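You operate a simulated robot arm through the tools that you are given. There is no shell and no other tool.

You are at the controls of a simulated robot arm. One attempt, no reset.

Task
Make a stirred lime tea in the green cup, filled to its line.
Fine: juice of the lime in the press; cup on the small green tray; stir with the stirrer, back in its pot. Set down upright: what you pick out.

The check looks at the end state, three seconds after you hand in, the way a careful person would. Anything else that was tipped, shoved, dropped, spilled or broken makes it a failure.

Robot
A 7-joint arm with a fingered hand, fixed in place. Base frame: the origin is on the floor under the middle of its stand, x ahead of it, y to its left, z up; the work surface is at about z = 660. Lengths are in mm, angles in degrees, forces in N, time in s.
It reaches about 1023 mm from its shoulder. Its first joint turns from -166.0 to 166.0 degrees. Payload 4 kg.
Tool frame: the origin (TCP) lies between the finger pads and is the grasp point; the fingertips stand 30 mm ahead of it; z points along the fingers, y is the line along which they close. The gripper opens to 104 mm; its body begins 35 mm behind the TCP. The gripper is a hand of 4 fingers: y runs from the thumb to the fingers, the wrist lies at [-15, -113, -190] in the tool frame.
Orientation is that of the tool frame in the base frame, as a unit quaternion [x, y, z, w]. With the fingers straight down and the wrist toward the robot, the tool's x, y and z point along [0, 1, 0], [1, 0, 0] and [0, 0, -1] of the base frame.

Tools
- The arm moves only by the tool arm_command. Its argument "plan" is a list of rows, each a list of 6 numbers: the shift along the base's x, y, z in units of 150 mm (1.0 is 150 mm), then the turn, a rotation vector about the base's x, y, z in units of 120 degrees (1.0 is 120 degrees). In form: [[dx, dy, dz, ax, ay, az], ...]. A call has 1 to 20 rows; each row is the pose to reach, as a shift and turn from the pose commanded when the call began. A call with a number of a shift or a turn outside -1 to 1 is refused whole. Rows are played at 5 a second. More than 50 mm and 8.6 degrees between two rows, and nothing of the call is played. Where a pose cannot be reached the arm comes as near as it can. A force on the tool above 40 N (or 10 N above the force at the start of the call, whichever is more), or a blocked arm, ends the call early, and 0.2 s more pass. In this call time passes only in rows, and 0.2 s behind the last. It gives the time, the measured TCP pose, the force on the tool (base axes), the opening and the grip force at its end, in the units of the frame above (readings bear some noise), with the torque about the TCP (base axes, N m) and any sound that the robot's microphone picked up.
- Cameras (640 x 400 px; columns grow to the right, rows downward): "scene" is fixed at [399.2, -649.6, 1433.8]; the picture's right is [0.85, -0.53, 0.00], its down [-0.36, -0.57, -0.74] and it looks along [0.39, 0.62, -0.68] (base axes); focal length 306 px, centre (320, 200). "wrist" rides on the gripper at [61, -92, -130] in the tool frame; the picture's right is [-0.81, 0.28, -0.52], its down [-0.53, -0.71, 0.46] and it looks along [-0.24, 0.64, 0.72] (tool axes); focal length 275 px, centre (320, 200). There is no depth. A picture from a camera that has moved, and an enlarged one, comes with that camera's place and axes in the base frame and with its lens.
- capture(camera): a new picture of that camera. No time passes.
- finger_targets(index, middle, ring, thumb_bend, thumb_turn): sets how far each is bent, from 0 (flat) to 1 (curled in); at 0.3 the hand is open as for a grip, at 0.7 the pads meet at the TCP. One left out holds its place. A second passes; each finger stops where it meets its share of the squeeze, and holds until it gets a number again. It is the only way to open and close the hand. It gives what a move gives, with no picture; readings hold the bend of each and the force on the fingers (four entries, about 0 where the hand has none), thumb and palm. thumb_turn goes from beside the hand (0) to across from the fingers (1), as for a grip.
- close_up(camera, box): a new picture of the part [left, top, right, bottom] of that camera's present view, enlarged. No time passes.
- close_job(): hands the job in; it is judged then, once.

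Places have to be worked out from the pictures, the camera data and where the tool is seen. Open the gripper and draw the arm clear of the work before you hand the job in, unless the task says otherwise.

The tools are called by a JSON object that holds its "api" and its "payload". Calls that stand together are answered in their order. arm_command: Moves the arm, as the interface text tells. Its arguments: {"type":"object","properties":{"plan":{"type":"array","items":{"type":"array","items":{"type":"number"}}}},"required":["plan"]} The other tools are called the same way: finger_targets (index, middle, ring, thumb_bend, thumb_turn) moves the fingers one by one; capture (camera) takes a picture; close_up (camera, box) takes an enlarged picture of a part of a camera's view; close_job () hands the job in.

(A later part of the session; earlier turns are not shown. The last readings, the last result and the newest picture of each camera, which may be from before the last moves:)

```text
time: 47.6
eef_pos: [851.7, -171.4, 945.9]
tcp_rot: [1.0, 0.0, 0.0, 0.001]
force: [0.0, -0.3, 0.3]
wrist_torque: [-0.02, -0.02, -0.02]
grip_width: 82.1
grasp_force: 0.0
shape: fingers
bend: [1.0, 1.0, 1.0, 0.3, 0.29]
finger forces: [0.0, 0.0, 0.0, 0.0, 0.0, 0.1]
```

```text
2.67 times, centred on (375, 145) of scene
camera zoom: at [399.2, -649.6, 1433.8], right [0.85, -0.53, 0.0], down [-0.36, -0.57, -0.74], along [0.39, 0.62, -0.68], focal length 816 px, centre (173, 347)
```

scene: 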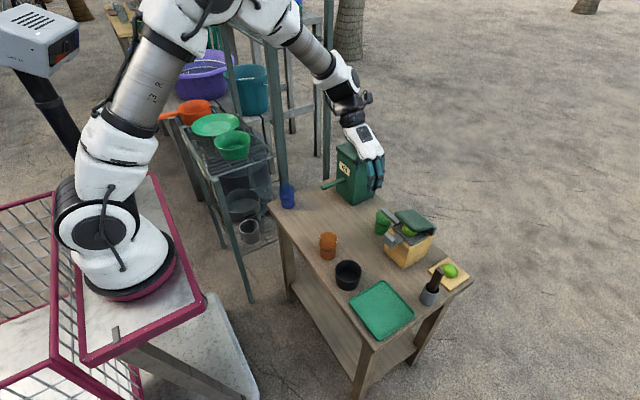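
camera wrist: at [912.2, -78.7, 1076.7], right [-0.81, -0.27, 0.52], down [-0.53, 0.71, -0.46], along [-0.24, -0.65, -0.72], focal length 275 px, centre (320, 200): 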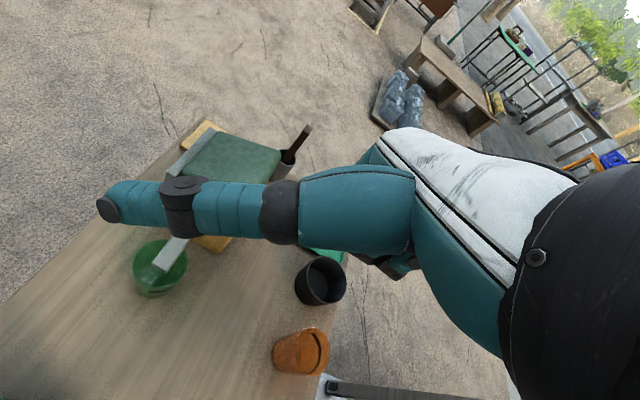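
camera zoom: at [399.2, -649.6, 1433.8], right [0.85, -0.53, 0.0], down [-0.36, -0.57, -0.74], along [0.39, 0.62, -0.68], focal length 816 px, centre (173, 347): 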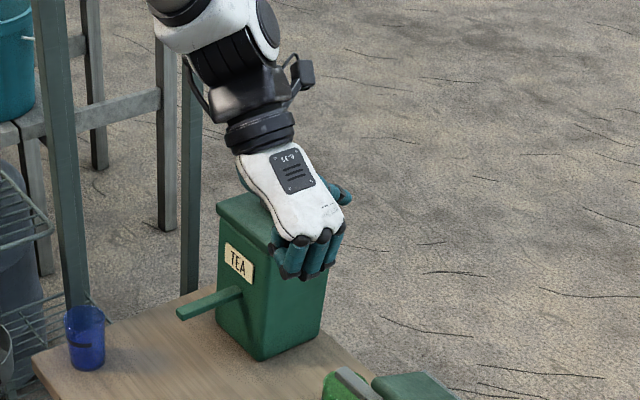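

In the fist, the knuckles are the lowest point, about 8–10 mm beyond the TCP, while the thumb sticks out sideways. I try tucking the thumb in differently.

{"api": "finger_targets", "payload": {"thumb_bend": 1.0, "thumb_turn": 0.3}}

{"api": "capture", "payload": {"camera": "wrist"}}

{"api": "close_up", "payload": {"camera": "scene", "box": [320, 70, 430, 220]}}

```text
time: 48.6
eef_pos: [850.4, -170.9, 946.2]
tcp_rot: [1.0, 0.0, 0.0, 0.001]
force: [-0.4, 0.6, -0.5]
wrist_torque: [0.03, 0.01, -0.04]
grip_width: 40.2
grasp_force: 0.3
shape: fingers
bend: [1.0, 1.0, 1.0, 1.0, 0.31]
finger forces: [0.0, 0.0, 0.1, 0.0, 0.0, 0.1]
```

```text
taken
camera wrist: at [912.2, -78.7, 1076.6], right [-0.81, -0.27, 0.52], down [-0.53, 0.71, -0.46], along [-0.24, -0.65, -0.72], focal length 275 px, centre (320, 200)
```

wrist: 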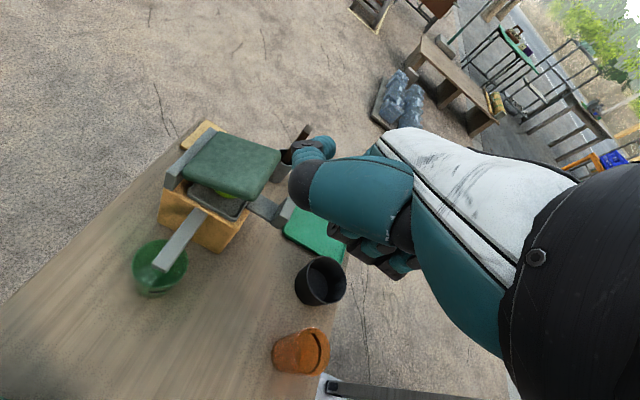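

```text
2.67 times, centred on (375, 145) of scene
camera zoom: at [399.2, -649.6, 1433.8], right [0.85, -0.53, 0.0], down [-0.36, -0.57, -0.74], along [0.39, 0.62, -0.68], focal length 816 px, centre (173, 347)
```

zoom: 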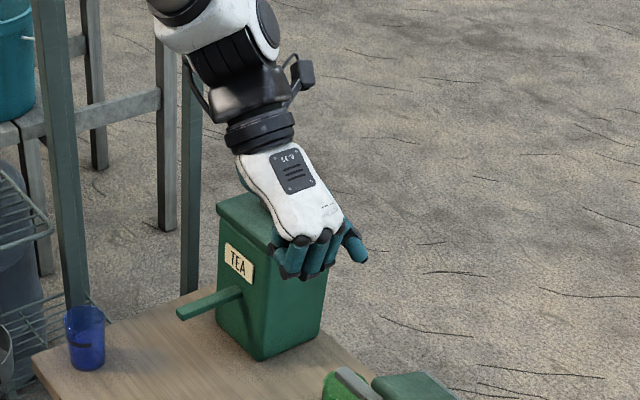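

The fist is now compact. I move over the lid at about (912, -280), staying above it.

{"api": "arm_command", "payload": {"plan": [[0.14, -0.24, 0, 0, 0, 0], [0.28, -0.48, 0, 0, 0, 0], [0.41, -0.72, -0.1, 0, 0, 0], [0.41, -0.73, -0.3, 0, 0, 0], [0.41, -0.73, -0.45, 0, 0, 0]]}}

{"api": "capture", "payload": {"camera": "wrist"}}

{"api": "close_up", "payload": {"camera": "scene", "box": [350, 150, 470, 270]}}

```text
time: 49.8
eef_pos: [910.5, -282.0, 878.0]
tcp_rot: [1.0, 0.0, 0.0, 0.0]
force: [0.2, 0.2, 0.6]
wrist_torque: [-0.01, 0.01, 0.02]
grip_width: 40.5
grasp_force: 0.1
shape: fingers
bend: [1.0, 1.0, 1.0, 1.0, 0.31]
finger forces: [0.1, 0.0, 0.0, 0.0, 0.1, 0.0]
```

```text
taken
camera wrist: at [972.2, -189.9, 1008.7], right [-0.81, -0.27, 0.52], down [-0.53, 0.71, -0.46], along [-0.24, -0.65, -0.72], focal length 275 px, centre (320, 200)
```

wrist: 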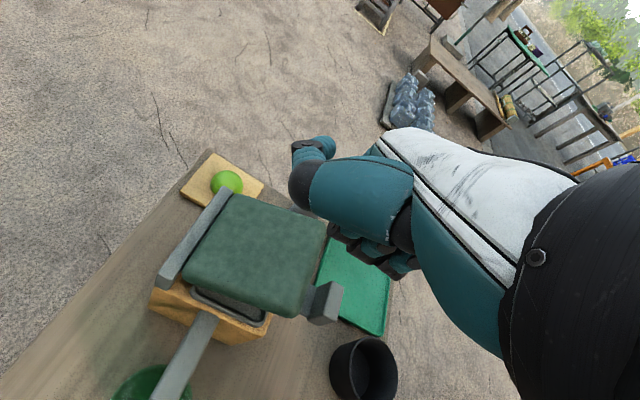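

```text
3.33 times, centred on (410, 210) of scene
camera zoom: at [399.2, -649.6, 1433.8], right [0.85, -0.53, 0.0], down [-0.36, -0.57, -0.74], along [0.39, 0.62, -0.68], focal length 1020 px, centre (20, 167)
```

zoom: 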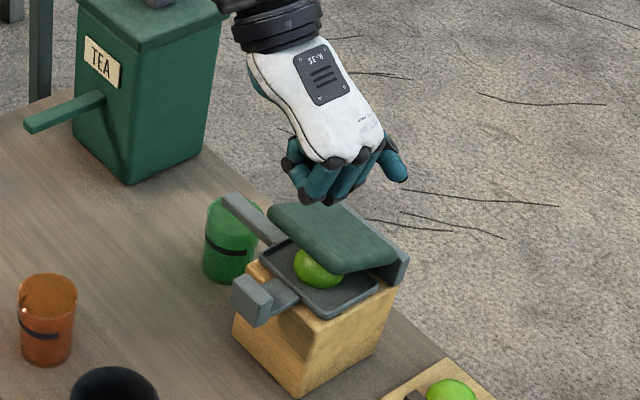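

The fist is above the lid. I descend in small rows and watch for contact force.

{"api": "arm_command", "payload": {"plan": [[0, 0, -0.1, 0, 0, 0], [0, 0, -0.18, 0, 0, 0], [0, 0, -0.22, 0, 0, 0], [0, 0, -0.25, 0, 0, 0], [0, 0, -0.27, 0, 0, 0]]}}

{"api": "close_up", "payload": {"camera": "scene", "box": [350, 150, 470, 270]}}

{"api": "capture", "payload": {"camera": "wrist"}}

```text
time: 51.0
eef_pos: [912.3, -281.6, 839.5]
tcp_rot: [1.0, 0.0, 0.001, 0.001]
force: [0.2, 0.1, 0.3]
wrist_torque: [0.02, 0.02, 0.03]
grip_width: 40.3
grasp_force: 0.0
shape: fingers
bend: [1.0, 1.0, 1.0, 1.0, 0.31]
finger forces: [0.0, 0.0, 0.0, 0.0, 0.0, 0.0]
```

```text
3.33 times, centred on (410, 210) of scene
camera zoom: at [399.2, -649.6, 1433.8], right [0.85, -0.53, 0.0], down [-0.36, -0.57, -0.74], along [0.39, 0.62, -0.68], focal length 1020 px, centre (20, 167)
```

zoom: 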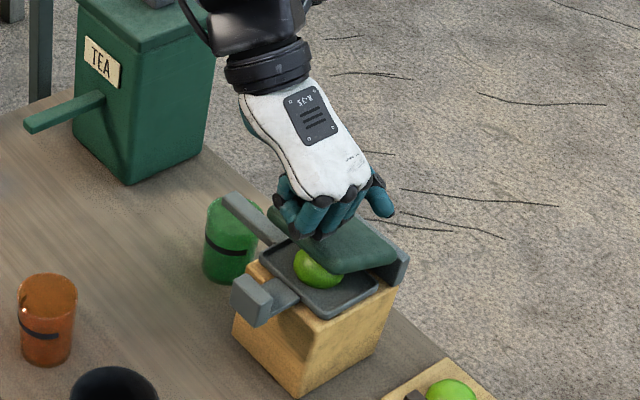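

```text
taken
camera wrist: at [973.0, -188.9, 969.0], right [-0.81, -0.27, 0.52], down [-0.53, 0.71, -0.46], along [-0.24, -0.65, -0.72], focal length 275 px, centre (320, 200)
```

wrist: 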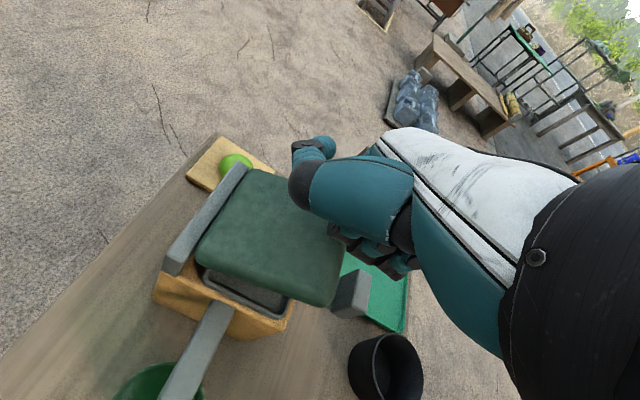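

No contact yet, and the fist is right above the lid's free half. I continue down in 2–3 mm rows.

{"api": "arm_command", "payload": {"plan": [[0, 0, -0.02, 0, 0, 0], [0, 0, -0.04, 0, 0, 0], [0, 0, -0.06, 0, 0, 0], [0, 0, -0.08, 0, 0, 0]]}}

{"api": "close_up", "payload": {"camera": "scene", "box": [350, 150, 470, 270]}}

{"api": "close_up", "payload": {"camera": "wrist", "box": [110, 120, 430, 400]}}

```text
time: 52.0
eef_pos: [911.8, -280.2, 826.2]
tcp_rot: [1.0, 0.0, 0.0, 0.001]
force: [-0.4, -0.8, 0.4]
wrist_torque: [0.0, 0.0, 0.04]
grip_width: 40.2
grasp_force: 0.0
shape: fingers
bend: [1.0, 1.0, 1.0, 1.0, 0.31]
finger forces: [0.1, 0.0, 0.0, 0.0, 0.0, 0.1]
```

```text
3.33 times, centred on (410, 210) of scene
camera zoom: at [399.2, -649.6, 1433.8], right [0.85, -0.53, 0.0], down [-0.36, -0.57, -0.74], along [0.39, 0.62, -0.68], focal length 1020 px, centre (20, 167)
```

zoom: 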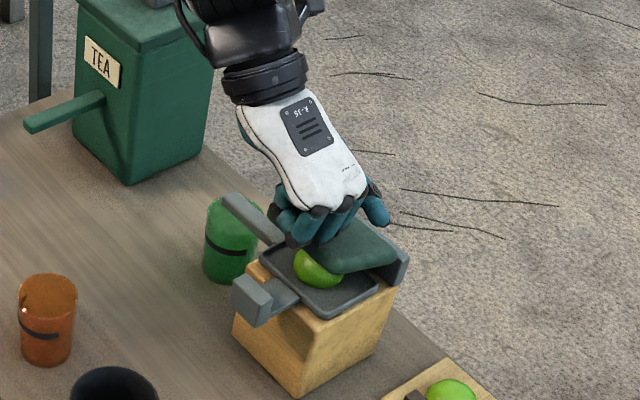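

```text
1.43 times, centred on (270, 260) of wrist
camera zoom: at [973.6, -187.6, 957.1], right [-0.81, -0.27, 0.52], down [-0.53, 0.71, -0.46], along [-0.24, -0.65, -0.72], focal length 393 px, centre (391, 114)
```

zoom: 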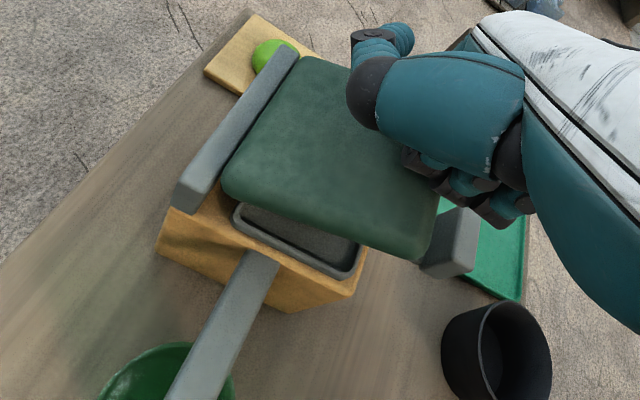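

There is still no clear contact force. I keep lowering in small rows, watching the force and the lid.

{"api": "arm_command", "payload": {"plan": [[0, 0, -0.015, 0, 0, 0], [0, 0, -0.03, 0, 0, 0], [0, 0, -0.045, 0, 0, 0]]}}

{"api": "close_up", "payload": {"camera": "scene", "box": [370, 180, 450, 260]}}

{"api": "close_up", "payload": {"camera": "wrist", "box": [110, 120, 430, 400]}}

```text
time: 52.8
eef_pos: [912.1, -280.7, 820.0]
tcp_rot: [1.0, 0.0, 0.0, 0.001]
force: [-0.4, 0.6, -0.3]
wrist_torque: [-0.02, -0.01, 0.0]
grip_width: 40.3
grasp_force: 0.2
shape: fingers
bend: [1.0, 1.0, 1.0, 1.0, 0.31]
finger forces: [0.1, 0.6, 0.1, 0.1, 0.0, 0.1]
```

```text
5.00 times, centred on (410, 220) of scene
camera zoom: at [399.2, -649.6, 1433.8], right [0.85, -0.53, 0.0], down [-0.36, -0.57, -0.74], along [0.39, 0.62, -0.68], focal length 1530 px, centre (-130, 100)
```

zoom: 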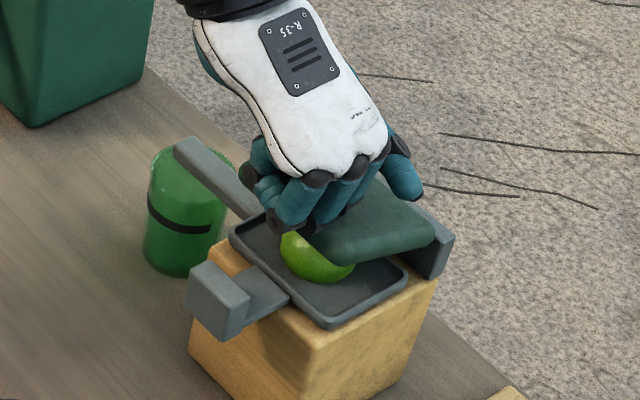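

```text
1.43 times, centred on (270, 260) of wrist
camera zoom: at [973.3, -188.8, 950.2], right [-0.81, -0.27, 0.52], down [-0.53, 0.71, -0.46], along [-0.24, -0.65, -0.72], focal length 393 px, centre (391, 114)
```

zoom: 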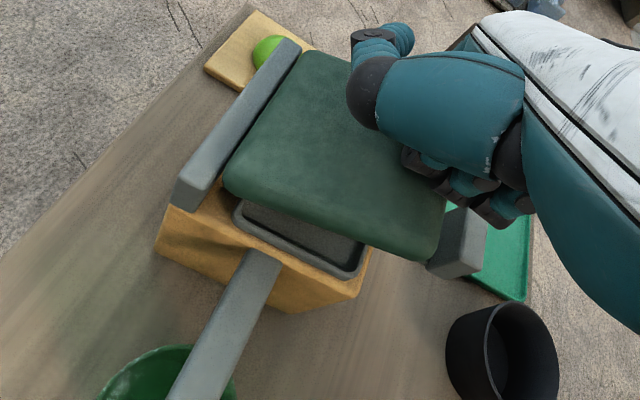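

The middle finger just touched the lid, but the index is off its free edge. I back up a little, shift 15 mm toward the hinge, and press from there.

{"api": "arm_command", "payload": {"plan": [[0, 0, 0.05, 0, 0, 0], [0.1, -0.02, 0.05, 0, 0, 0], [0.1, -0.02, 0.02, 0, 0, 0], [0.1, -0.02, 0, 0, 0, 0], [0.1, -0.02, -0.02, 0, 0, 0]]}}

{"api": "close_up", "payload": {"camera": "scene", "box": [370, 180, 450, 260]}}

```text
time: 54.0
eef_pos: [927.9, -283.3, 816.5]
tcp_rot: [1.0, 0.0, 0.0, 0.0]
force: [-0.3, -0.3, 1.7]
wrist_torque: [-0.02, 0.04, -0.01]
grip_width: 40.1
grasp_force: 0.4
shape: fingers
bend: [1.0, 1.0, 1.0, 1.0, 0.31]
finger forces: [0.1, 0.0, 0.6, 0.0, 0.0, 0.1]
```

```text
5.00 times, centred on (410, 220) of scene
camera zoom: at [399.2, -649.6, 1433.8], right [0.85, -0.53, 0.0], down [-0.36, -0.57, -0.74], along [0.39, 0.62, -0.68], focal length 1530 px, centre (-130, 100)
```

zoom: 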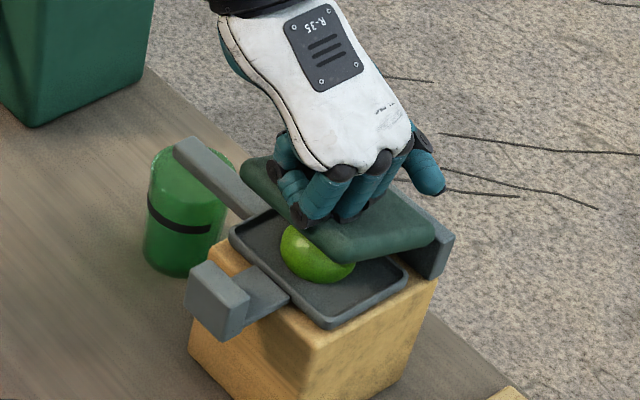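

Contact is made (about 1.7 N). I press down in 2 mm rows and watch the lid and the cup.

{"api": "arm_command", "payload": {"plan": [[0, 0, -0.013, 0, 0, 0], [0, 0, -0.027, 0, 0, 0], [0, 0, -0.04, 0, 0, 0]]}}

{"api": "close_up", "payload": {"camera": "scene", "box": [370, 180, 450, 260]}}

{"api": "close_up", "payload": {"camera": "wrist", "box": [110, 120, 430, 400]}}

```text
time: 54.8
eef_pos: [926.8, -284.0, 810.1]
tcp_rot: [1.0, 0.0, 0.0, 0.001]
force: [-0.1, 0.3, 1.2]
wrist_torque: [-0.03, 0.04, -0.03]
grip_width: 39.9
grasp_force: 0.4
shape: fingers
bend: [1.0, 1.0, 1.0, 1.0, 0.31]
finger forces: [0.1, 0.2, 0.6, 0.1, 0.0, 0.1]
```

```text
5.00 times, centred on (410, 220) of scene
camera zoom: at [399.2, -649.6, 1433.8], right [0.85, -0.53, 0.0], down [-0.36, -0.57, -0.74], along [0.39, 0.62, -0.68], focal length 1530 px, centre (-130, 100)
```

zoom: 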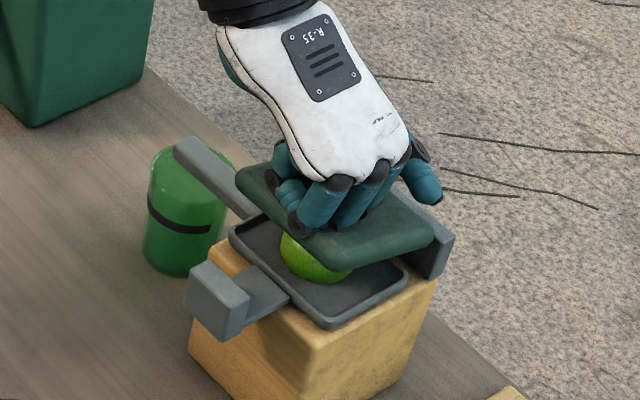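

```text
1.43 times, centred on (270, 260) of wrist
camera zoom: at [988.7, -191.4, 941.0], right [-0.81, -0.27, 0.52], down [-0.53, 0.71, -0.46], along [-0.24, -0.65, -0.72], focal length 393 px, centre (391, 114)
```

zoom: 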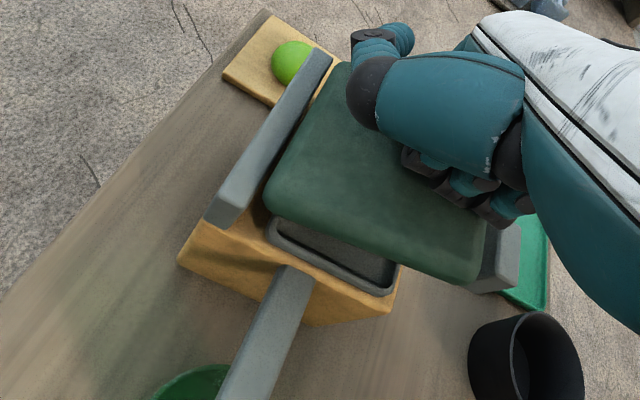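

The lid swings down with little resistance. I keep pressing toward the lime.

{"api": "arm_command", "payload": {"plan": [[0, 0, -0.015, 0, 0, 0], [0, 0, -0.03, 0, 0, 0], [0, 0, -0.045, 0, 0, 0], [0, 0, -0.06, 0, 0, 0]]}}

{"api": "close_up", "payload": {"camera": "scene", "box": [370, 180, 450, 260]}}

{"api": "close_up", "payload": {"camera": "wrist", "box": [110, 120, 430, 400]}}

```text
time: 55.8
eef_pos: [926.9, -284.3, 801.4]
tcp_rot: [1.0, 0.0, 0.001, 0.001]
force: [-0.3, 0.6, 1.3]
wrist_torque: [-0.06, 0.0, 0.01]
grip_width: 40.2
grasp_force: 1.0
shape: fingers
bend: [1.0, 1.0, 1.0, 1.0, 0.31]
finger forces: [0.0, 1.8, 0.0, 0.0, 0.0, 0.1]
```

```text
5.00 times, centred on (410, 220) of scene
camera zoom: at [399.2, -649.6, 1433.8], right [0.85, -0.53, 0.0], down [-0.36, -0.57, -0.74], along [0.39, 0.62, -0.68], focal length 1530 px, centre (-130, 100)
```

zoom: 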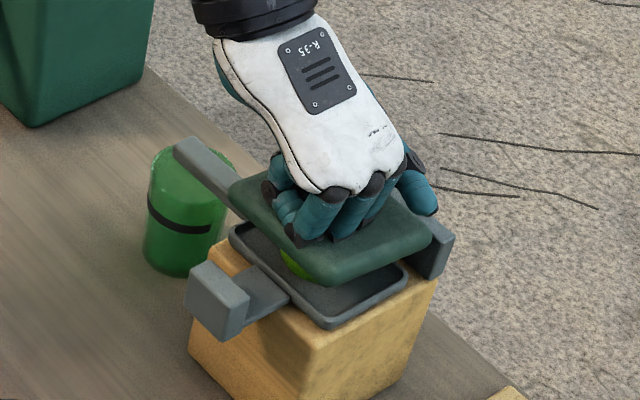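

```text
1.43 times, centred on (270, 260) of wrist
camera zoom: at [988.6, -191.1, 931.9], right [-0.81, -0.27, 0.52], down [-0.53, 0.71, -0.46], along [-0.24, -0.65, -0.72], focal length 393 px, centre (391, 114)
```

zoom: 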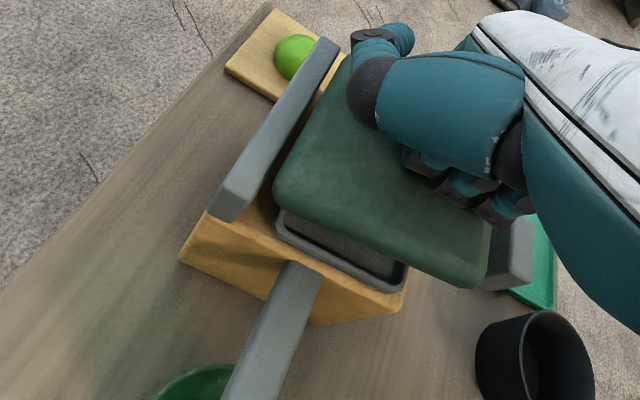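

The lid is still closing easily. I continue in the same small rows.

{"api": "arm_command", "payload": {"plan": [[0, 0, -0.015, 0, 0, 0], [0, 0, -0.03, 0, 0, 0], [0, 0, -0.045, 0, 0, 0], [0, 0, -0.06, 0, 0, 0]]}}

{"api": "close_up", "payload": {"camera": "scene", "box": [370, 180, 450, 260]}}

{"api": "close_up", "payload": {"camera": "wrist", "box": [110, 120, 430, 400]}}

```text
time: 57.0
eef_pos: [929.2, -286.4, 796.6]
tcp_rot: [1.0, -0.002, 0.004, 0.003]
force: [-0.7, -0.1, 12.0]
wrist_torque: [-0.27, 0.13, -0.03]
grip_width: 40.2
grasp_force: 6.3
shape: fingers
bend: [1.0, 1.0, 1.0, 1.0, 0.31]
finger forces: [0.0, 12.6, 0.0, 0.1, 0.1, 0.0]
stopped in row 4: the force on the tool passed its limit at 41 N (the readings are from after the stop); the commanded pose is now the measured one
```

```text
5.00 times, centred on (410, 220) of scene
camera zoom: at [399.2, -649.6, 1433.8], right [0.85, -0.53, 0.0], down [-0.36, -0.57, -0.74], along [0.39, 0.62, -0.68], focal length 1530 px, centre (-130, 100)
```

zoom: 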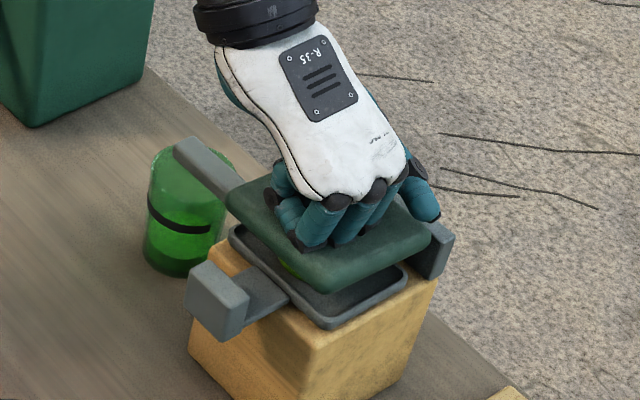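

```text
1.43 times, centred on (270, 260) of wrist
camera zoom: at [989.6, -192.3, 927.0], right [-0.81, -0.27, 0.51], down [-0.53, 0.71, -0.46], along [-0.24, -0.65, -0.72], focal length 393 px, centre (391, 114)
```

zoom: 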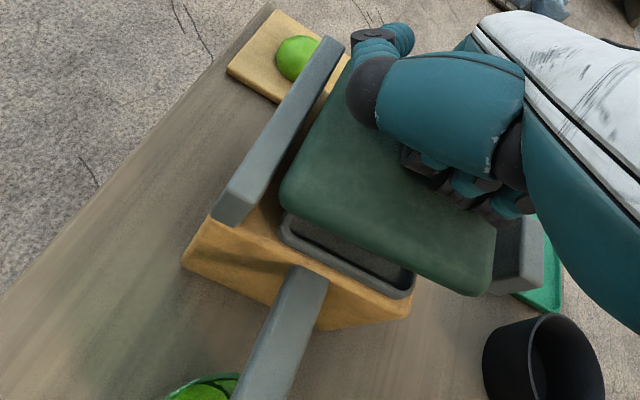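

The press resisted at 41 N, and there is now bright liquid in the cup, so the juice runs from this spout into it. I zoom in on the cup.

{"api": "close_up", "payload": {"camera": "scene", "box": [380, 200, 410, 240]}}

{"api": "close_up", "payload": {"camera": "wrist", "box": [200, 320, 320, 400]}}

```text
10.00 times, centred on (395, 220) of scene
camera zoom: at [399.2, -649.6, 1433.8], right [0.85, -0.53, 0.0], down [-0.36, -0.57, -0.74], along [0.39, 0.62, -0.68], focal length 3060 px, centre (-430, 0)
```

zoom: 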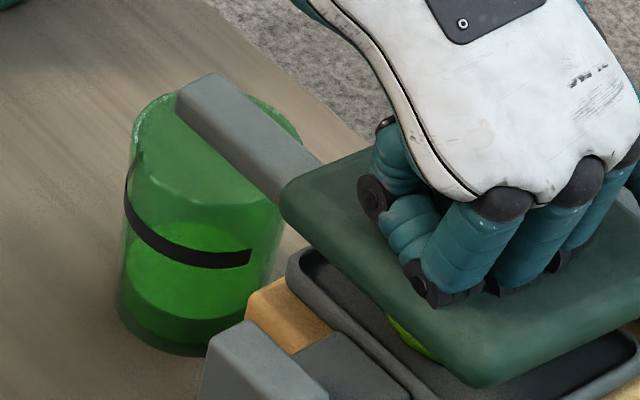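

```text
5.00 times, centred on (260, 360) of wrist
camera zoom: at [989.6, -192.3, 927.0], right [-0.81, -0.27, 0.51], down [-0.53, 0.71, -0.46], along [-0.24, -0.65, -0.72], focal length 1376 px, centre (620, -600)
```

zoom: 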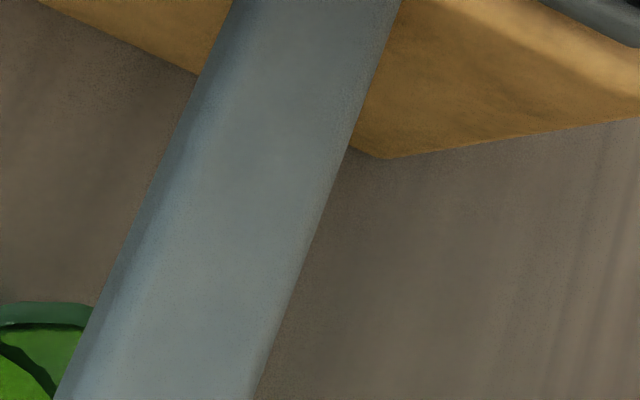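

About 18 mm of juice is in the cup and its line is near 50 mm. I press again gently and hold to squeeze out whatever is left.

{"api": "arm_command", "payload": {"plan": [[0, 0, -0.004, 0, 0, 0], [0, 0, -0.008, 0, 0, 0], [0, 0, -0.01, 0, 0, 0], [0, 0, -0.012, 0, 0, 0], [0, 0, -0.012, 0, 0, 0], [0, 0, -0.012, 0, 0, 0], [0, 0, -0.012, 0, 0, 0], [0, 0, -0.012, 0, 0, 0]]}}

{"api": "close_up", "payload": {"camera": "scene", "box": [380, 200, 410, 240]}}

```text
time: 58.3
eef_pos: [929.3, -286.9, 796.5]
tcp_rot: [1.0, -0.002, 0.004, 0.004]
force: [-0.5, 1.2, 12.2]
wrist_torque: [-0.22, 0.14, 0.0]
grip_width: 40.0
grasp_force: 6.0
shape: fingers
bend: [1.0, 1.0, 1.0, 1.0, 0.31]
finger forces: [0.0, 12.1, 0.0, 0.0, 0.0, 0.1]
stopped in row 6: the force on the tool passed its limit at 41 N (the readings are from after the stop); the commanded pose is now the measured one
```

```text
10.00 times, centred on (395, 220) of scene
camera zoom: at [399.2, -649.6, 1433.8], right [0.85, -0.53, 0.0], down [-0.36, -0.57, -0.74], along [0.39, 0.62, -0.68], focal length 3060 px, centre (-430, 0)
```

zoom: 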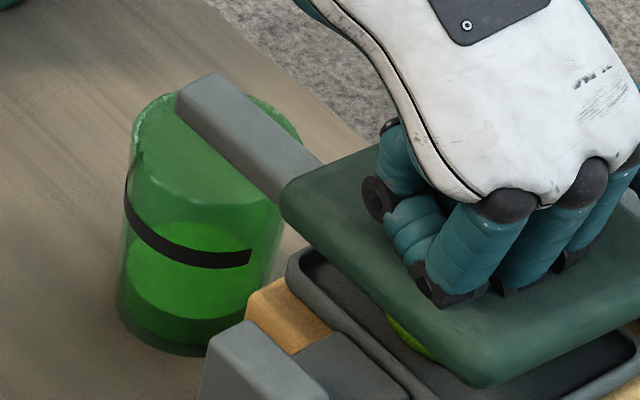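

The level did not change. I hold a moderate push for about two seconds to be sure the lime is spent.

{"api": "arm_command", "payload": {"plan": [[0, 0, -0.003, 0, 0, 0], [0, 0, -0.005, 0, 0, 0], [0, 0, -0.006, 0, 0, 0], [0, 0, -0.006, 0, 0, 0], [0, 0, -0.006, 0, 0, 0], [0, 0, -0.006, 0, 0, 0], [0, 0, -0.006, 0, 0, 0], [0, 0, -0.006, 0, 0, 0], [0, 0, -0.006, 0, 0, 0], [0, 0, -0.006, 0, 0, 0]]}}

{"api": "close_up", "payload": {"camera": "scene", "box": [380, 200, 410, 240]}}

```text
time: 60.5
eef_pos: [929.3, -288.0, 796.5]
tcp_rot: [1.0, -0.001, 0.005, 0.005]
force: [12.0, -3.3, 36.3]
wrist_torque: [-0.71, 0.5, 0.23]
grip_width: 40.3
grasp_force: 19.1
shape: fingers
bend: [1.0, 1.0, 1.0, 1.0, 0.31]
finger forces: [0.0, 37.4, 0.0, 0.1, 0.0, 0.0]
```

```text
10.00 times, centred on (395, 220) of scene
camera zoom: at [399.2, -649.6, 1433.8], right [0.85, -0.53, 0.0], down [-0.36, -0.57, -0.74], along [0.39, 0.62, -0.68], focal length 3060 px, centre (-430, 0)
```

zoom: 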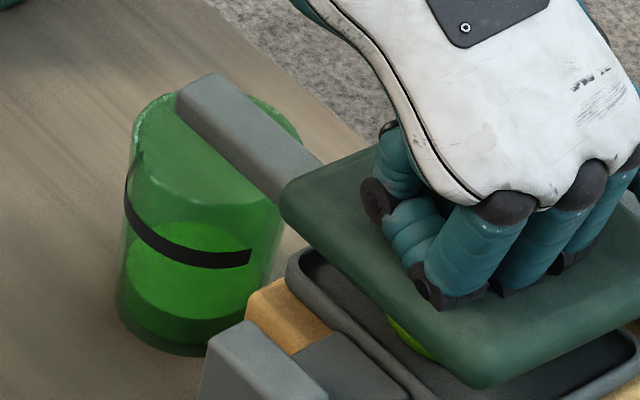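

Holding 36 N for two seconds changed nothing, so the lime's juice is fully in the cup. I lift the fist off the lid and move back to the clear spot.

{"api": "arm_command", "payload": {"plan": [[0, 0, 0.05, 0, 0, 0], [0, 0, 0.2, 0, 0, 0], [0, 0, 0.5, 0, 0, 0], [-0.1, 0.2, 0.8, 0, 0, 0], [-0.25, 0.45, 0.95, 0, 0, 0], [-0.45, 0.75, 0.98, 0, 0, 0], [-0.52, 0.77, 1.0, 0, 0, 0]]}}

{"api": "capture", "payload": {"camera": "wrist"}}

{"api": "close_up", "payload": {"camera": "scene", "box": [370, 180, 450, 260]}}

```text
refused: row 4 steps farther than a row can; nothing moved
```

```text
taken
camera wrist: at [989.6, -193.2, 926.6], right [-0.82, -0.27, 0.51], down [-0.53, 0.71, -0.47], along [-0.24, -0.65, -0.72], focal length 275 px, centre (320, 200)
```

wrist: 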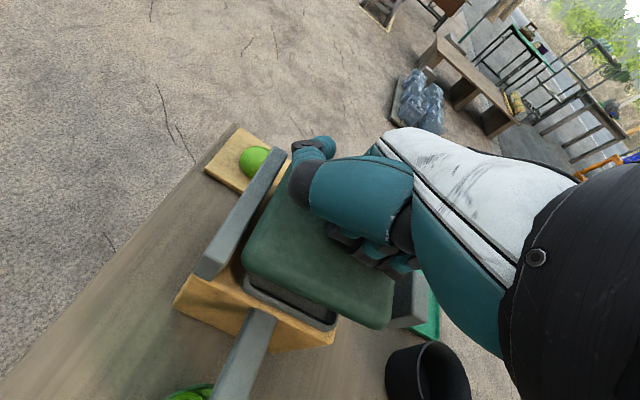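

```text
5.00 times, centred on (410, 220) of scene
camera zoom: at [399.2, -649.6, 1433.8], right [0.85, -0.53, 0.0], down [-0.36, -0.57, -0.74], along [0.39, 0.62, -0.68], focal length 1530 px, centre (-130, 100)
```

zoom: 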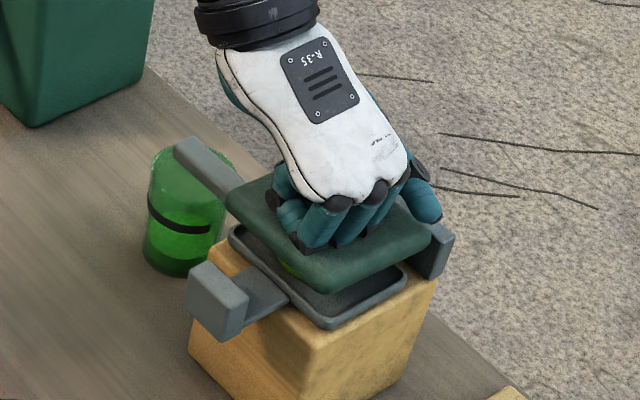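

One row stepped too far, so the call was refused and nothing moved. I repeat it with smaller steps.

{"api": "arm_command", "payload": {"plan": [[0, 0, 0.05, 0, 0, 0], [0, 0, 0.2, 0, 0, 0], [0, 0, 0.45, 0, 0, 0], [-0.05, 0.1, 0.7, 0, 0, 0], [-0.15, 0.3, 0.85, 0, 0, 0], [-0.28, 0.5, 0.95, 0, 0, 0], [-0.42, 0.7, 1.0, 0, 0, 0], [-0.52, 0.77, 1.0, 0, 0, 0]]}}

{"api": "capture", "payload": {"camera": "wrist"}}

{"api": "close_up", "payload": {"camera": "scene", "box": [370, 180, 450, 260]}}

```text
time: 62.3
eef_pos: [852.1, -169.7, 942.2]
tcp_rot: [1.0, -0.002, 0.003, 0.004]
force: [-0.3, -0.4, 0.1]
wrist_torque: [-0.01, 0.0, -0.02]
grip_width: 40.1
grasp_force: 0.0
shape: fingers
bend: [1.0, 1.0, 1.0, 1.0, 0.31]
finger forces: [0.0, 0.0, 0.1, 0.0, 0.0, 0.0]
```

```text
taken
camera wrist: at [912.8, -76.2, 1072.7], right [-0.81, -0.27, 0.51], down [-0.53, 0.71, -0.46], along [-0.24, -0.65, -0.72], focal length 275 px, centre (320, 200)
```

wrist: 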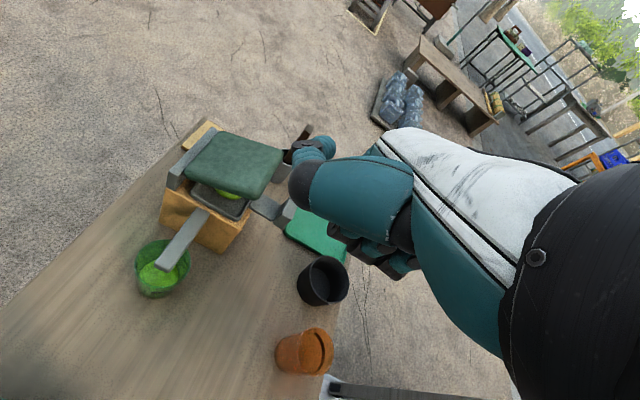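

```text
5.00 times, centred on (410, 220) of scene
camera zoom: at [399.2, -649.6, 1433.8], right [0.85, -0.53, 0.0], down [-0.36, -0.57, -0.74], along [0.39, 0.62, -0.68], focal length 1530 px, centre (-130, 100)
```

zoom: 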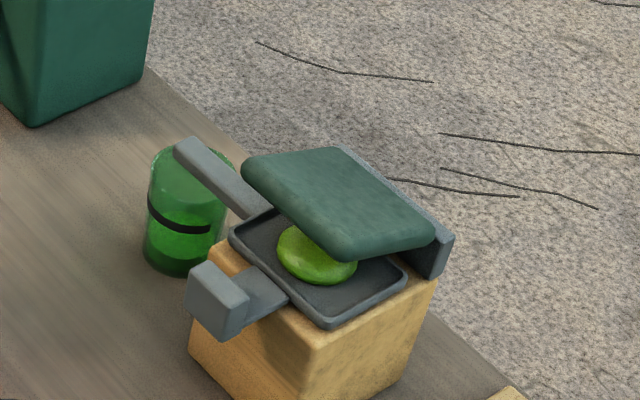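

The lid sprang back, the lime is squashed, and the juice sits in the cup. Now I unfold the hand: first the thumb and fingers, then the pre-grasp opening.

{"api": "finger_targets", "payload": {"thumb_bend": 0.3, "index": 0.4, "middle": 0.4, "ring": 0.4}}

{"api": "finger_targets", "payload": {"thumb_turn": 0.97, "thumb_bend": 0.4}}

{"api": "arm_command", "payload": {"plan": [[0, 0, 0, 0.002, -0.062, 0.001], [0, 0, 0, 0.0038, -0.127, 0.0019], [0, 0, 0, 0.0038, -0.192, 0.0019], [0, 0, 0, 0.0038, -0.257, 0.0019], [0, 0, 0, 0.0038, -0.322, 0.0019], [0, 0, 0, 0.0038, -0.387, 0.0019], [0, 0, 0, 0.0038, -0.452, 0.0019], [0, 0, -0.1, 0.0038, -0.517, 0.0019], [0, 0, -0.2, 0.0038, -0.58, 0.0019]]}}

{"api": "capture", "payload": {"camera": "wrist"}}

{"api": "capture", "payload": {"camera": "scene"}}

```text
time: 63.3
eef_pos: [851.9, -169.2, 942.5]
tcp_rot: [1.0, -0.001, 0.003, 0.004]
force: [-0.2, 0.1, -0.4]
wrist_torque: [0.01, 0.03, 0.01]
grip_width: 119.4
grasp_force: 0.0
shape: fingers
bend: [0.4, 0.4, 0.4, 0.3, 0.29]
finger forces: [0.1, 0.0, 0.1, 0.0, 0.1, 0.0]
```

```text
time: 64.3
eef_pos: [852.3, -169.4, 941.9]
tcp_rot: [1.0, -0.003, 0.004, 0.004]
force: [0.0, 0.1, -0.1]
wrist_torque: [-0.01, -0.02, -0.01]
grip_width: 78.2
grasp_force: 0.1
shape: fingers
bend: [0.4, 0.4, 0.4, 0.4, 0.96]
finger forces: [0.0, 0.0, 0.0, 0.0, 0.0, 0.0]
```

```text
time: 66.3
eef_pos: [851.4, -168.3, 915.3]
tcp_rot: [0.819, -0.002, 0.574, -0.003]
force: [-0.3, -0.6, -0.3]
wrist_torque: [-0.01, 0.02, 0.01]
grip_width: 78.2
grasp_force: 0.2
shape: fingers
bend: [0.4, 0.4, 0.4, 0.4, 0.96]
finger forces: [0.0, 0.1, 0.0, 0.0, 0.1, 0.0]
```

```text
taken
camera wrist: at [750.2, -78.0, 1017.5], right [-0.76, -0.27, -0.59], down [0.25, 0.72, -0.65], along [0.6, -0.64, -0.48], focal length 275 px, centre (320, 200)
```

wrist: 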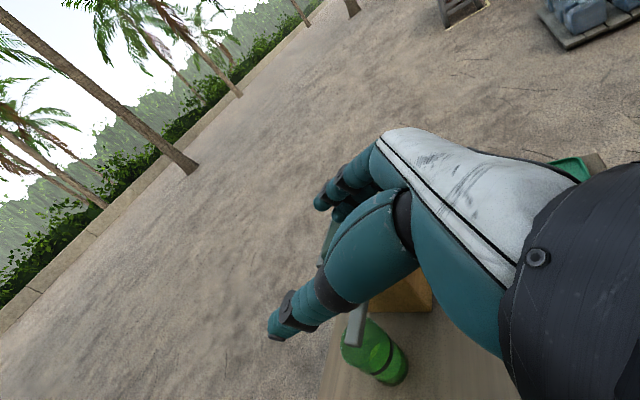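

```text
taken
```

scene: 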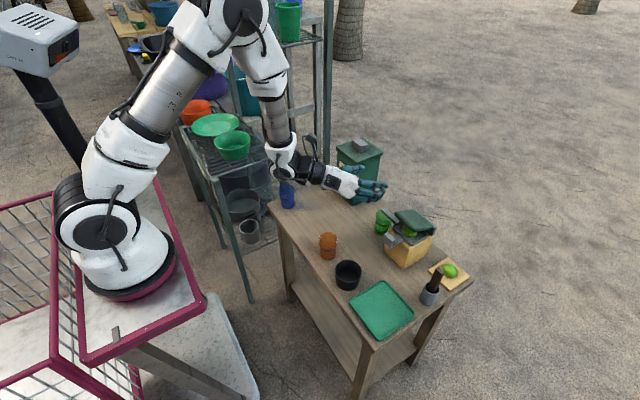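

The hand is back in the side-grasp orientation. I retrace my exit path down behind the cup.

{"api": "arm_command", "payload": {"plan": [[0.05, -0.01, -0.2, 0, 0, 0], [0.1, -0.02, -0.4, 0, 0, 0], [0.15, -0.02, -0.55, 0, 0, 0], [0.2, -0.03, -0.69, 0, 0, 0], [0.26, -0.067, -0.9, 0, 0, 0], [0.267, -0.07, -0.98, 0, 0, 0]]}}

{"api": "capture", "payload": {"camera": "wrist"}}

{"api": "close_up", "payload": {"camera": "scene", "box": [340, 180, 450, 260]}}

```text
time: 67.7
eef_pos: [890.7, -181.1, 767.2]
tcp_rot: [0.819, -0.001, 0.574, -0.001]
force: [0.2, 1.1, -0.3]
wrist_torque: [0.01, 0.01, 0.01]
grip_width: 78.5
grasp_force: 0.0
shape: fingers
bend: [0.4, 0.4, 0.4, 0.4, 0.96]
finger forces: [0.0, 0.1, 0.1, 0.0, 0.0, 0.0]
```

```text
taken
camera wrist: at [789.6, -89.1, 870.2], right [-0.76, -0.27, -0.59], down [0.25, 0.72, -0.65], along [0.6, -0.64, -0.48], focal length 275 px, centre (320, 200)
```

wrist: 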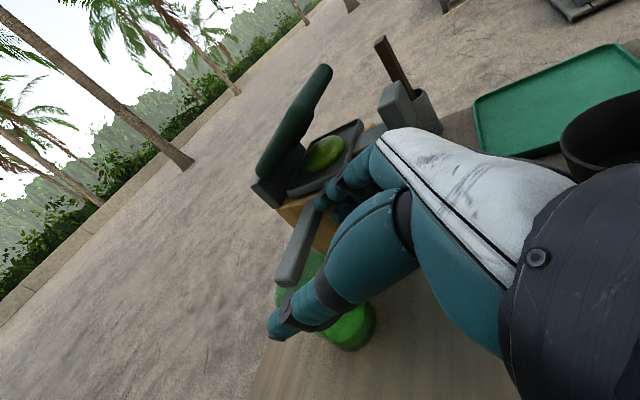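

```text
5.00 times, centred on (395, 220) of scene
camera zoom: at [399.2, -649.6, 1433.8], right [0.85, -0.53, 0.0], down [-0.36, -0.57, -0.74], along [0.39, 0.62, -0.68], focal length 1530 px, centre (-55, 100)
```

zoom: 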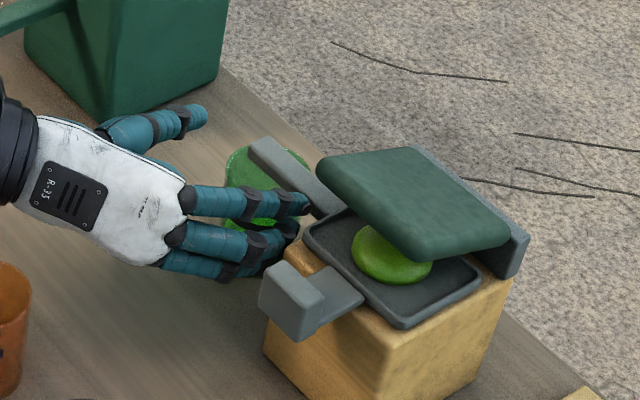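

The fingertips are short of the spout bar. I lower to grasp height behind the cup, then slide forward around it.

{"api": "arm_command", "payload": {"plan": [[0, 0.01, -0.15, 0, 0, 0], [0, 0.015, -0.3, 0, 0, 0], [0.07, 0.015, -0.33, 0, 0, 0], [0.14, 0.015, -0.36, 0, 0, 0], [0.21, 0.015, -0.38, 0, 0, 0], [0.275, 0.015, -0.4, 0, 0, 0]]}}

{"api": "capture", "payload": {"camera": "wrist"}}

{"api": "close_up", "payload": {"camera": "scene", "box": [340, 180, 450, 260]}}

```text
time: 69.1
eef_pos: [933.4, -179.6, 706.8]
tcp_rot: [0.819, -0.001, 0.574, -0.001]
force: [-1.7, 3.1, -0.6]
wrist_torque: [-0.02, -0.01, -0.12]
grip_width: 78.4
grasp_force: 1.4
shape: fingers
bend: [0.4, 0.41, 0.4, 0.4, 0.96]
finger forces: [0.0, 2.9, 0.1, 0.0, 0.0, 0.1]
```

```text
taken
camera wrist: at [831.9, -87.2, 810.3], right [-0.76, -0.27, -0.59], down [0.25, 0.72, -0.65], along [0.6, -0.64, -0.48], focal length 275 px, centre (320, 200)
```

wrist: 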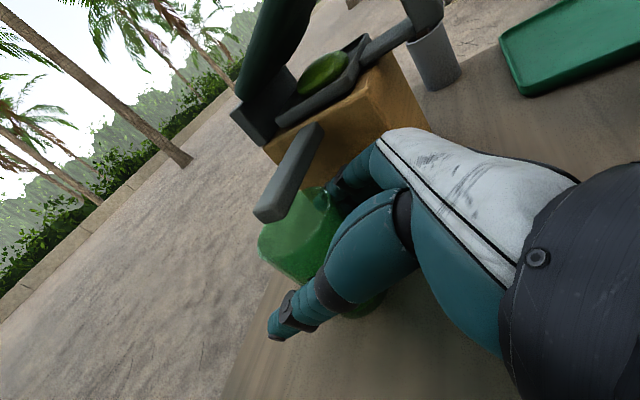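

```text
5.00 times, centred on (395, 220) of scene
camera zoom: at [399.2, -649.6, 1433.8], right [0.85, -0.53, 0.0], down [-0.36, -0.57, -0.74], along [0.39, 0.62, -0.68], focal length 1530 px, centre (-55, 100)
```

zoom: 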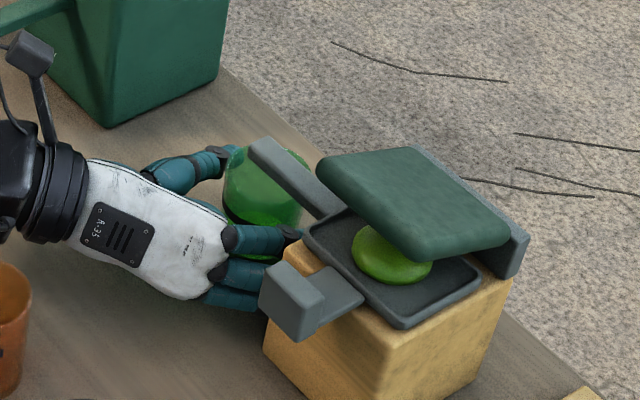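

The middle finger brushes the press side at about 3 N. I close the hand now, which moves the fingers away from the press and onto the cup.

{"api": "finger_targets", "payload": {"index": 0.49, "middle": 0.49, "ring": 0.49, "thumb_bend": 0.48}}

{"api": "finger_targets", "payload": {"index": 0.58, "middle": 0.58, "ring": 0.58, "thumb_bend": 0.56}}

{"api": "close_up", "payload": {"camera": "scene", "box": [340, 180, 450, 260]}}

{"api": "close_up", "payload": {"camera": "wrist", "box": [230, 100, 370, 330]}}

```text
time: 70.1
eef_pos: [932.7, -178.9, 707.5]
tcp_rot: [0.819, -0.001, 0.574, -0.001]
force: [0.6, 0.1, 0.2]
wrist_torque: [-0.03, -0.01, 0.03]
grip_width: 56.5
grasp_force: 0.0
shape: fingers
bend: [0.49, 0.49, 0.49, 0.48, 0.97]
finger forces: [0.1, 0.0, 0.0, 0.1, 0.0, 0.0]
```

```text
time: 71.1
eef_pos: [932.3, -178.3, 708.3]
tcp_rot: [0.819, -0.002, 0.574, -0.001]
force: [-0.1, -1.5, 0.8]
wrist_torque: [-0.05, 0.01, 0.0]
grip_width: 45.3
grasp_force: 5.9
shape: fingers
bend: [0.54, 0.56, 0.55, 0.52, 0.97]
finger forces: [2.8, 1.3, 1.8, 0.0, 5.5, 0.0]
```

```text
5.00 times, centred on (395, 220) of scene
camera zoom: at [399.2, -649.6, 1433.8], right [0.85, -0.53, 0.0], down [-0.36, -0.57, -0.74], along [0.39, 0.62, -0.68], focal length 1530 px, centre (-55, 100)
```

zoom: 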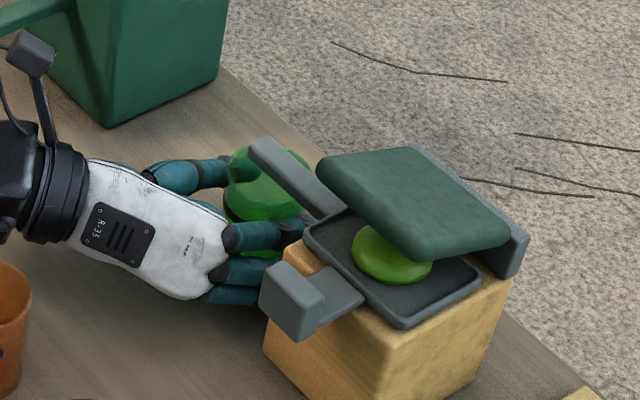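

```text
1.74 times, centred on (300, 215) of wrist
camera zoom: at [831.9, -87.5, 810.5], right [-0.76, -0.27, -0.59], down [0.25, 0.72, -0.65], along [0.6, -0.64, -0.48], focal length 479 px, centre (355, 174)
```

zoom: 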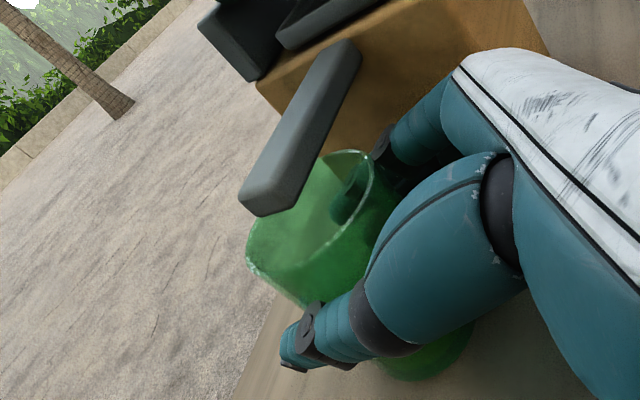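

The cup is held firmly. I lift it 3 mm and slide it sideways out from under the spout at gentle speed.

{"api": "arm_command", "payload": {"plan": [[0, 0, 0.01, 0, 0, 0], [0, 0, 0.022, 0, 0, 0], [0, 0.06, 0.022, 0, 0, 0], [0, 0.14, 0.022, 0, 0, 0], [0, 0.23, 0.022, 0, 0, 0], [0, 0.32, 0.022, 0, 0, 0], [0, 0.4, 0.03, 0, 0, 0], [0, 0.45, 0.04, 0, 0, 0]]}}

{"api": "capture", "payload": {"camera": "wrist"}}

{"api": "close_up", "payload": {"camera": "scene", "box": [330, 170, 450, 260]}}

```text
time: 72.9
eef_pos: [933.4, -112.2, 712.2]
tcp_rot: [0.819, -0.002, 0.574, 0.0]
force: [0.9, 0.3, -0.7]
wrist_torque: [-0.01, -0.01, 0.0]
grip_width: 45.1
grasp_force: 5.6
shape: fingers
bend: [0.54, 0.56, 0.55, 0.52, 0.97]
finger forces: [2.9, 1.2, 1.6, 0.0, 5.5, 0.0]
```

```text
taken
camera wrist: at [832.5, -19.6, 815.3], right [-0.76, -0.27, -0.59], down [0.25, 0.72, -0.65], along [0.6, -0.64, -0.48], focal length 275 px, centre (320, 200)
```

wrist: 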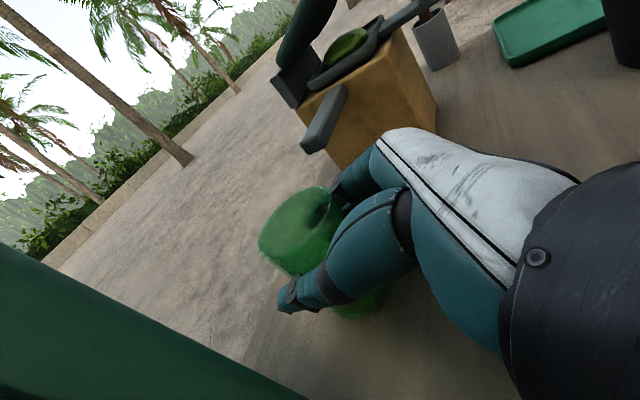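

```text
4.44 times, centred on (390, 215) of scene
camera zoom: at [399.2, -649.6, 1433.8], right [0.85, -0.53, 0.0], down [-0.36, -0.57, -0.74], along [0.39, 0.62, -0.68], focal length 1360 px, centre (9, 133)
```

zoom: 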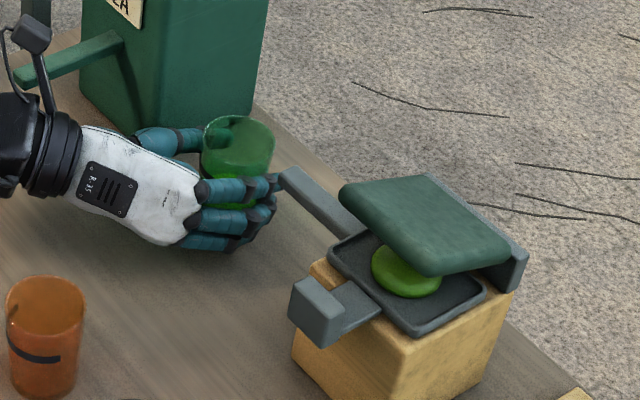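

The cup is out with its juice. Now I carry it toward the tea spout while turning the hand 40° about the vertical, so that neither the blue nor the orange cup is in the way.

{"api": "arm_command", "payload": {"plan": [[-0.083, 0.055, 0.01, 0, 0, 0.0417], [-0.169, 0.108, 0.02, 0, 0, 0.0833], [-0.249, 0.161, 0.03, 0, 0, 0.125], [-0.329, 0.215, 0.03, 0, 0, 0.1667], [-0.403, 0.281, 0.03, 0, 0, 0.2083], [-0.476, 0.348, 0.03, 0, 0, 0.25], [-0.549, 0.415, 0.03, 0, 0, 0.2917], [-0.623, 0.481, 0.03, 0, 0, 0.3333]]}}

{"api": "capture", "payload": {"camera": "wrist"}}

{"api": "capture", "payload": {"camera": "scene"}}

{"api": "close_up", "payload": {"camera": "scene", "box": [270, 150, 410, 260]}}

```text
time: 74.7
eef_pos: [839.5, -39.3, 718.2]
tcp_rot: [0.77, 0.279, 0.539, -0.197]
force: [0.3, 0.5, -0.5]
wrist_torque: [0.0, 0.04, -0.02]
grip_width: 44.9
grasp_force: 5.3
shape: fingers
bend: [0.54, 0.56, 0.55, 0.52, 0.97]
finger forces: [2.9, 1.2, 1.5, 0.0, 5.3, 0.0]
```

```text
taken
camera wrist: at [702.5, -33.7, 820.7], right [-0.41, -0.7, -0.59], down [-0.27, 0.71, -0.65], along [0.87, -0.11, -0.48], focal length 275 px, centre (320, 200)
```

wrist: 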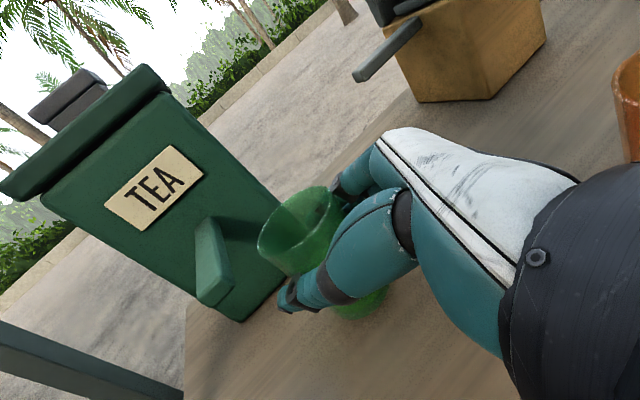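

```text
taken
```

scene: 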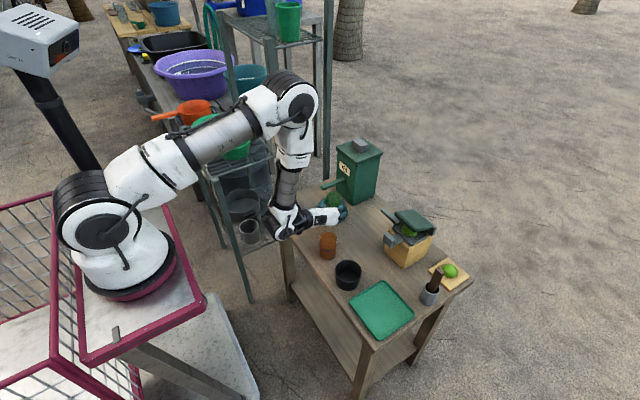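

```text
3.64 times, centred on (340, 205) of scene
camera zoom: at [399.2, -649.6, 1433.8], right [0.85, -0.53, 0.0], down [-0.36, -0.57, -0.74], along [0.39, 0.62, -0.68], focal length 1113 px, centre (247, 182)
```

zoom: 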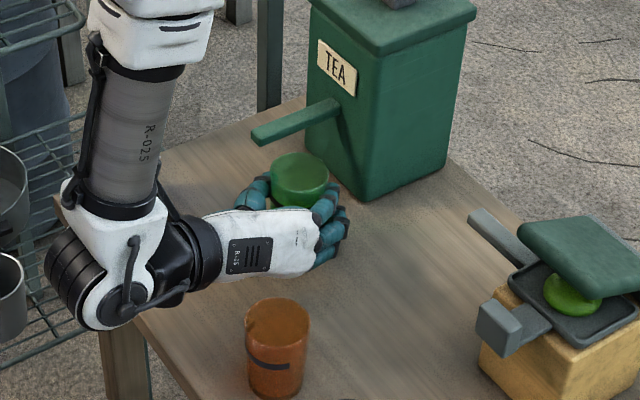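

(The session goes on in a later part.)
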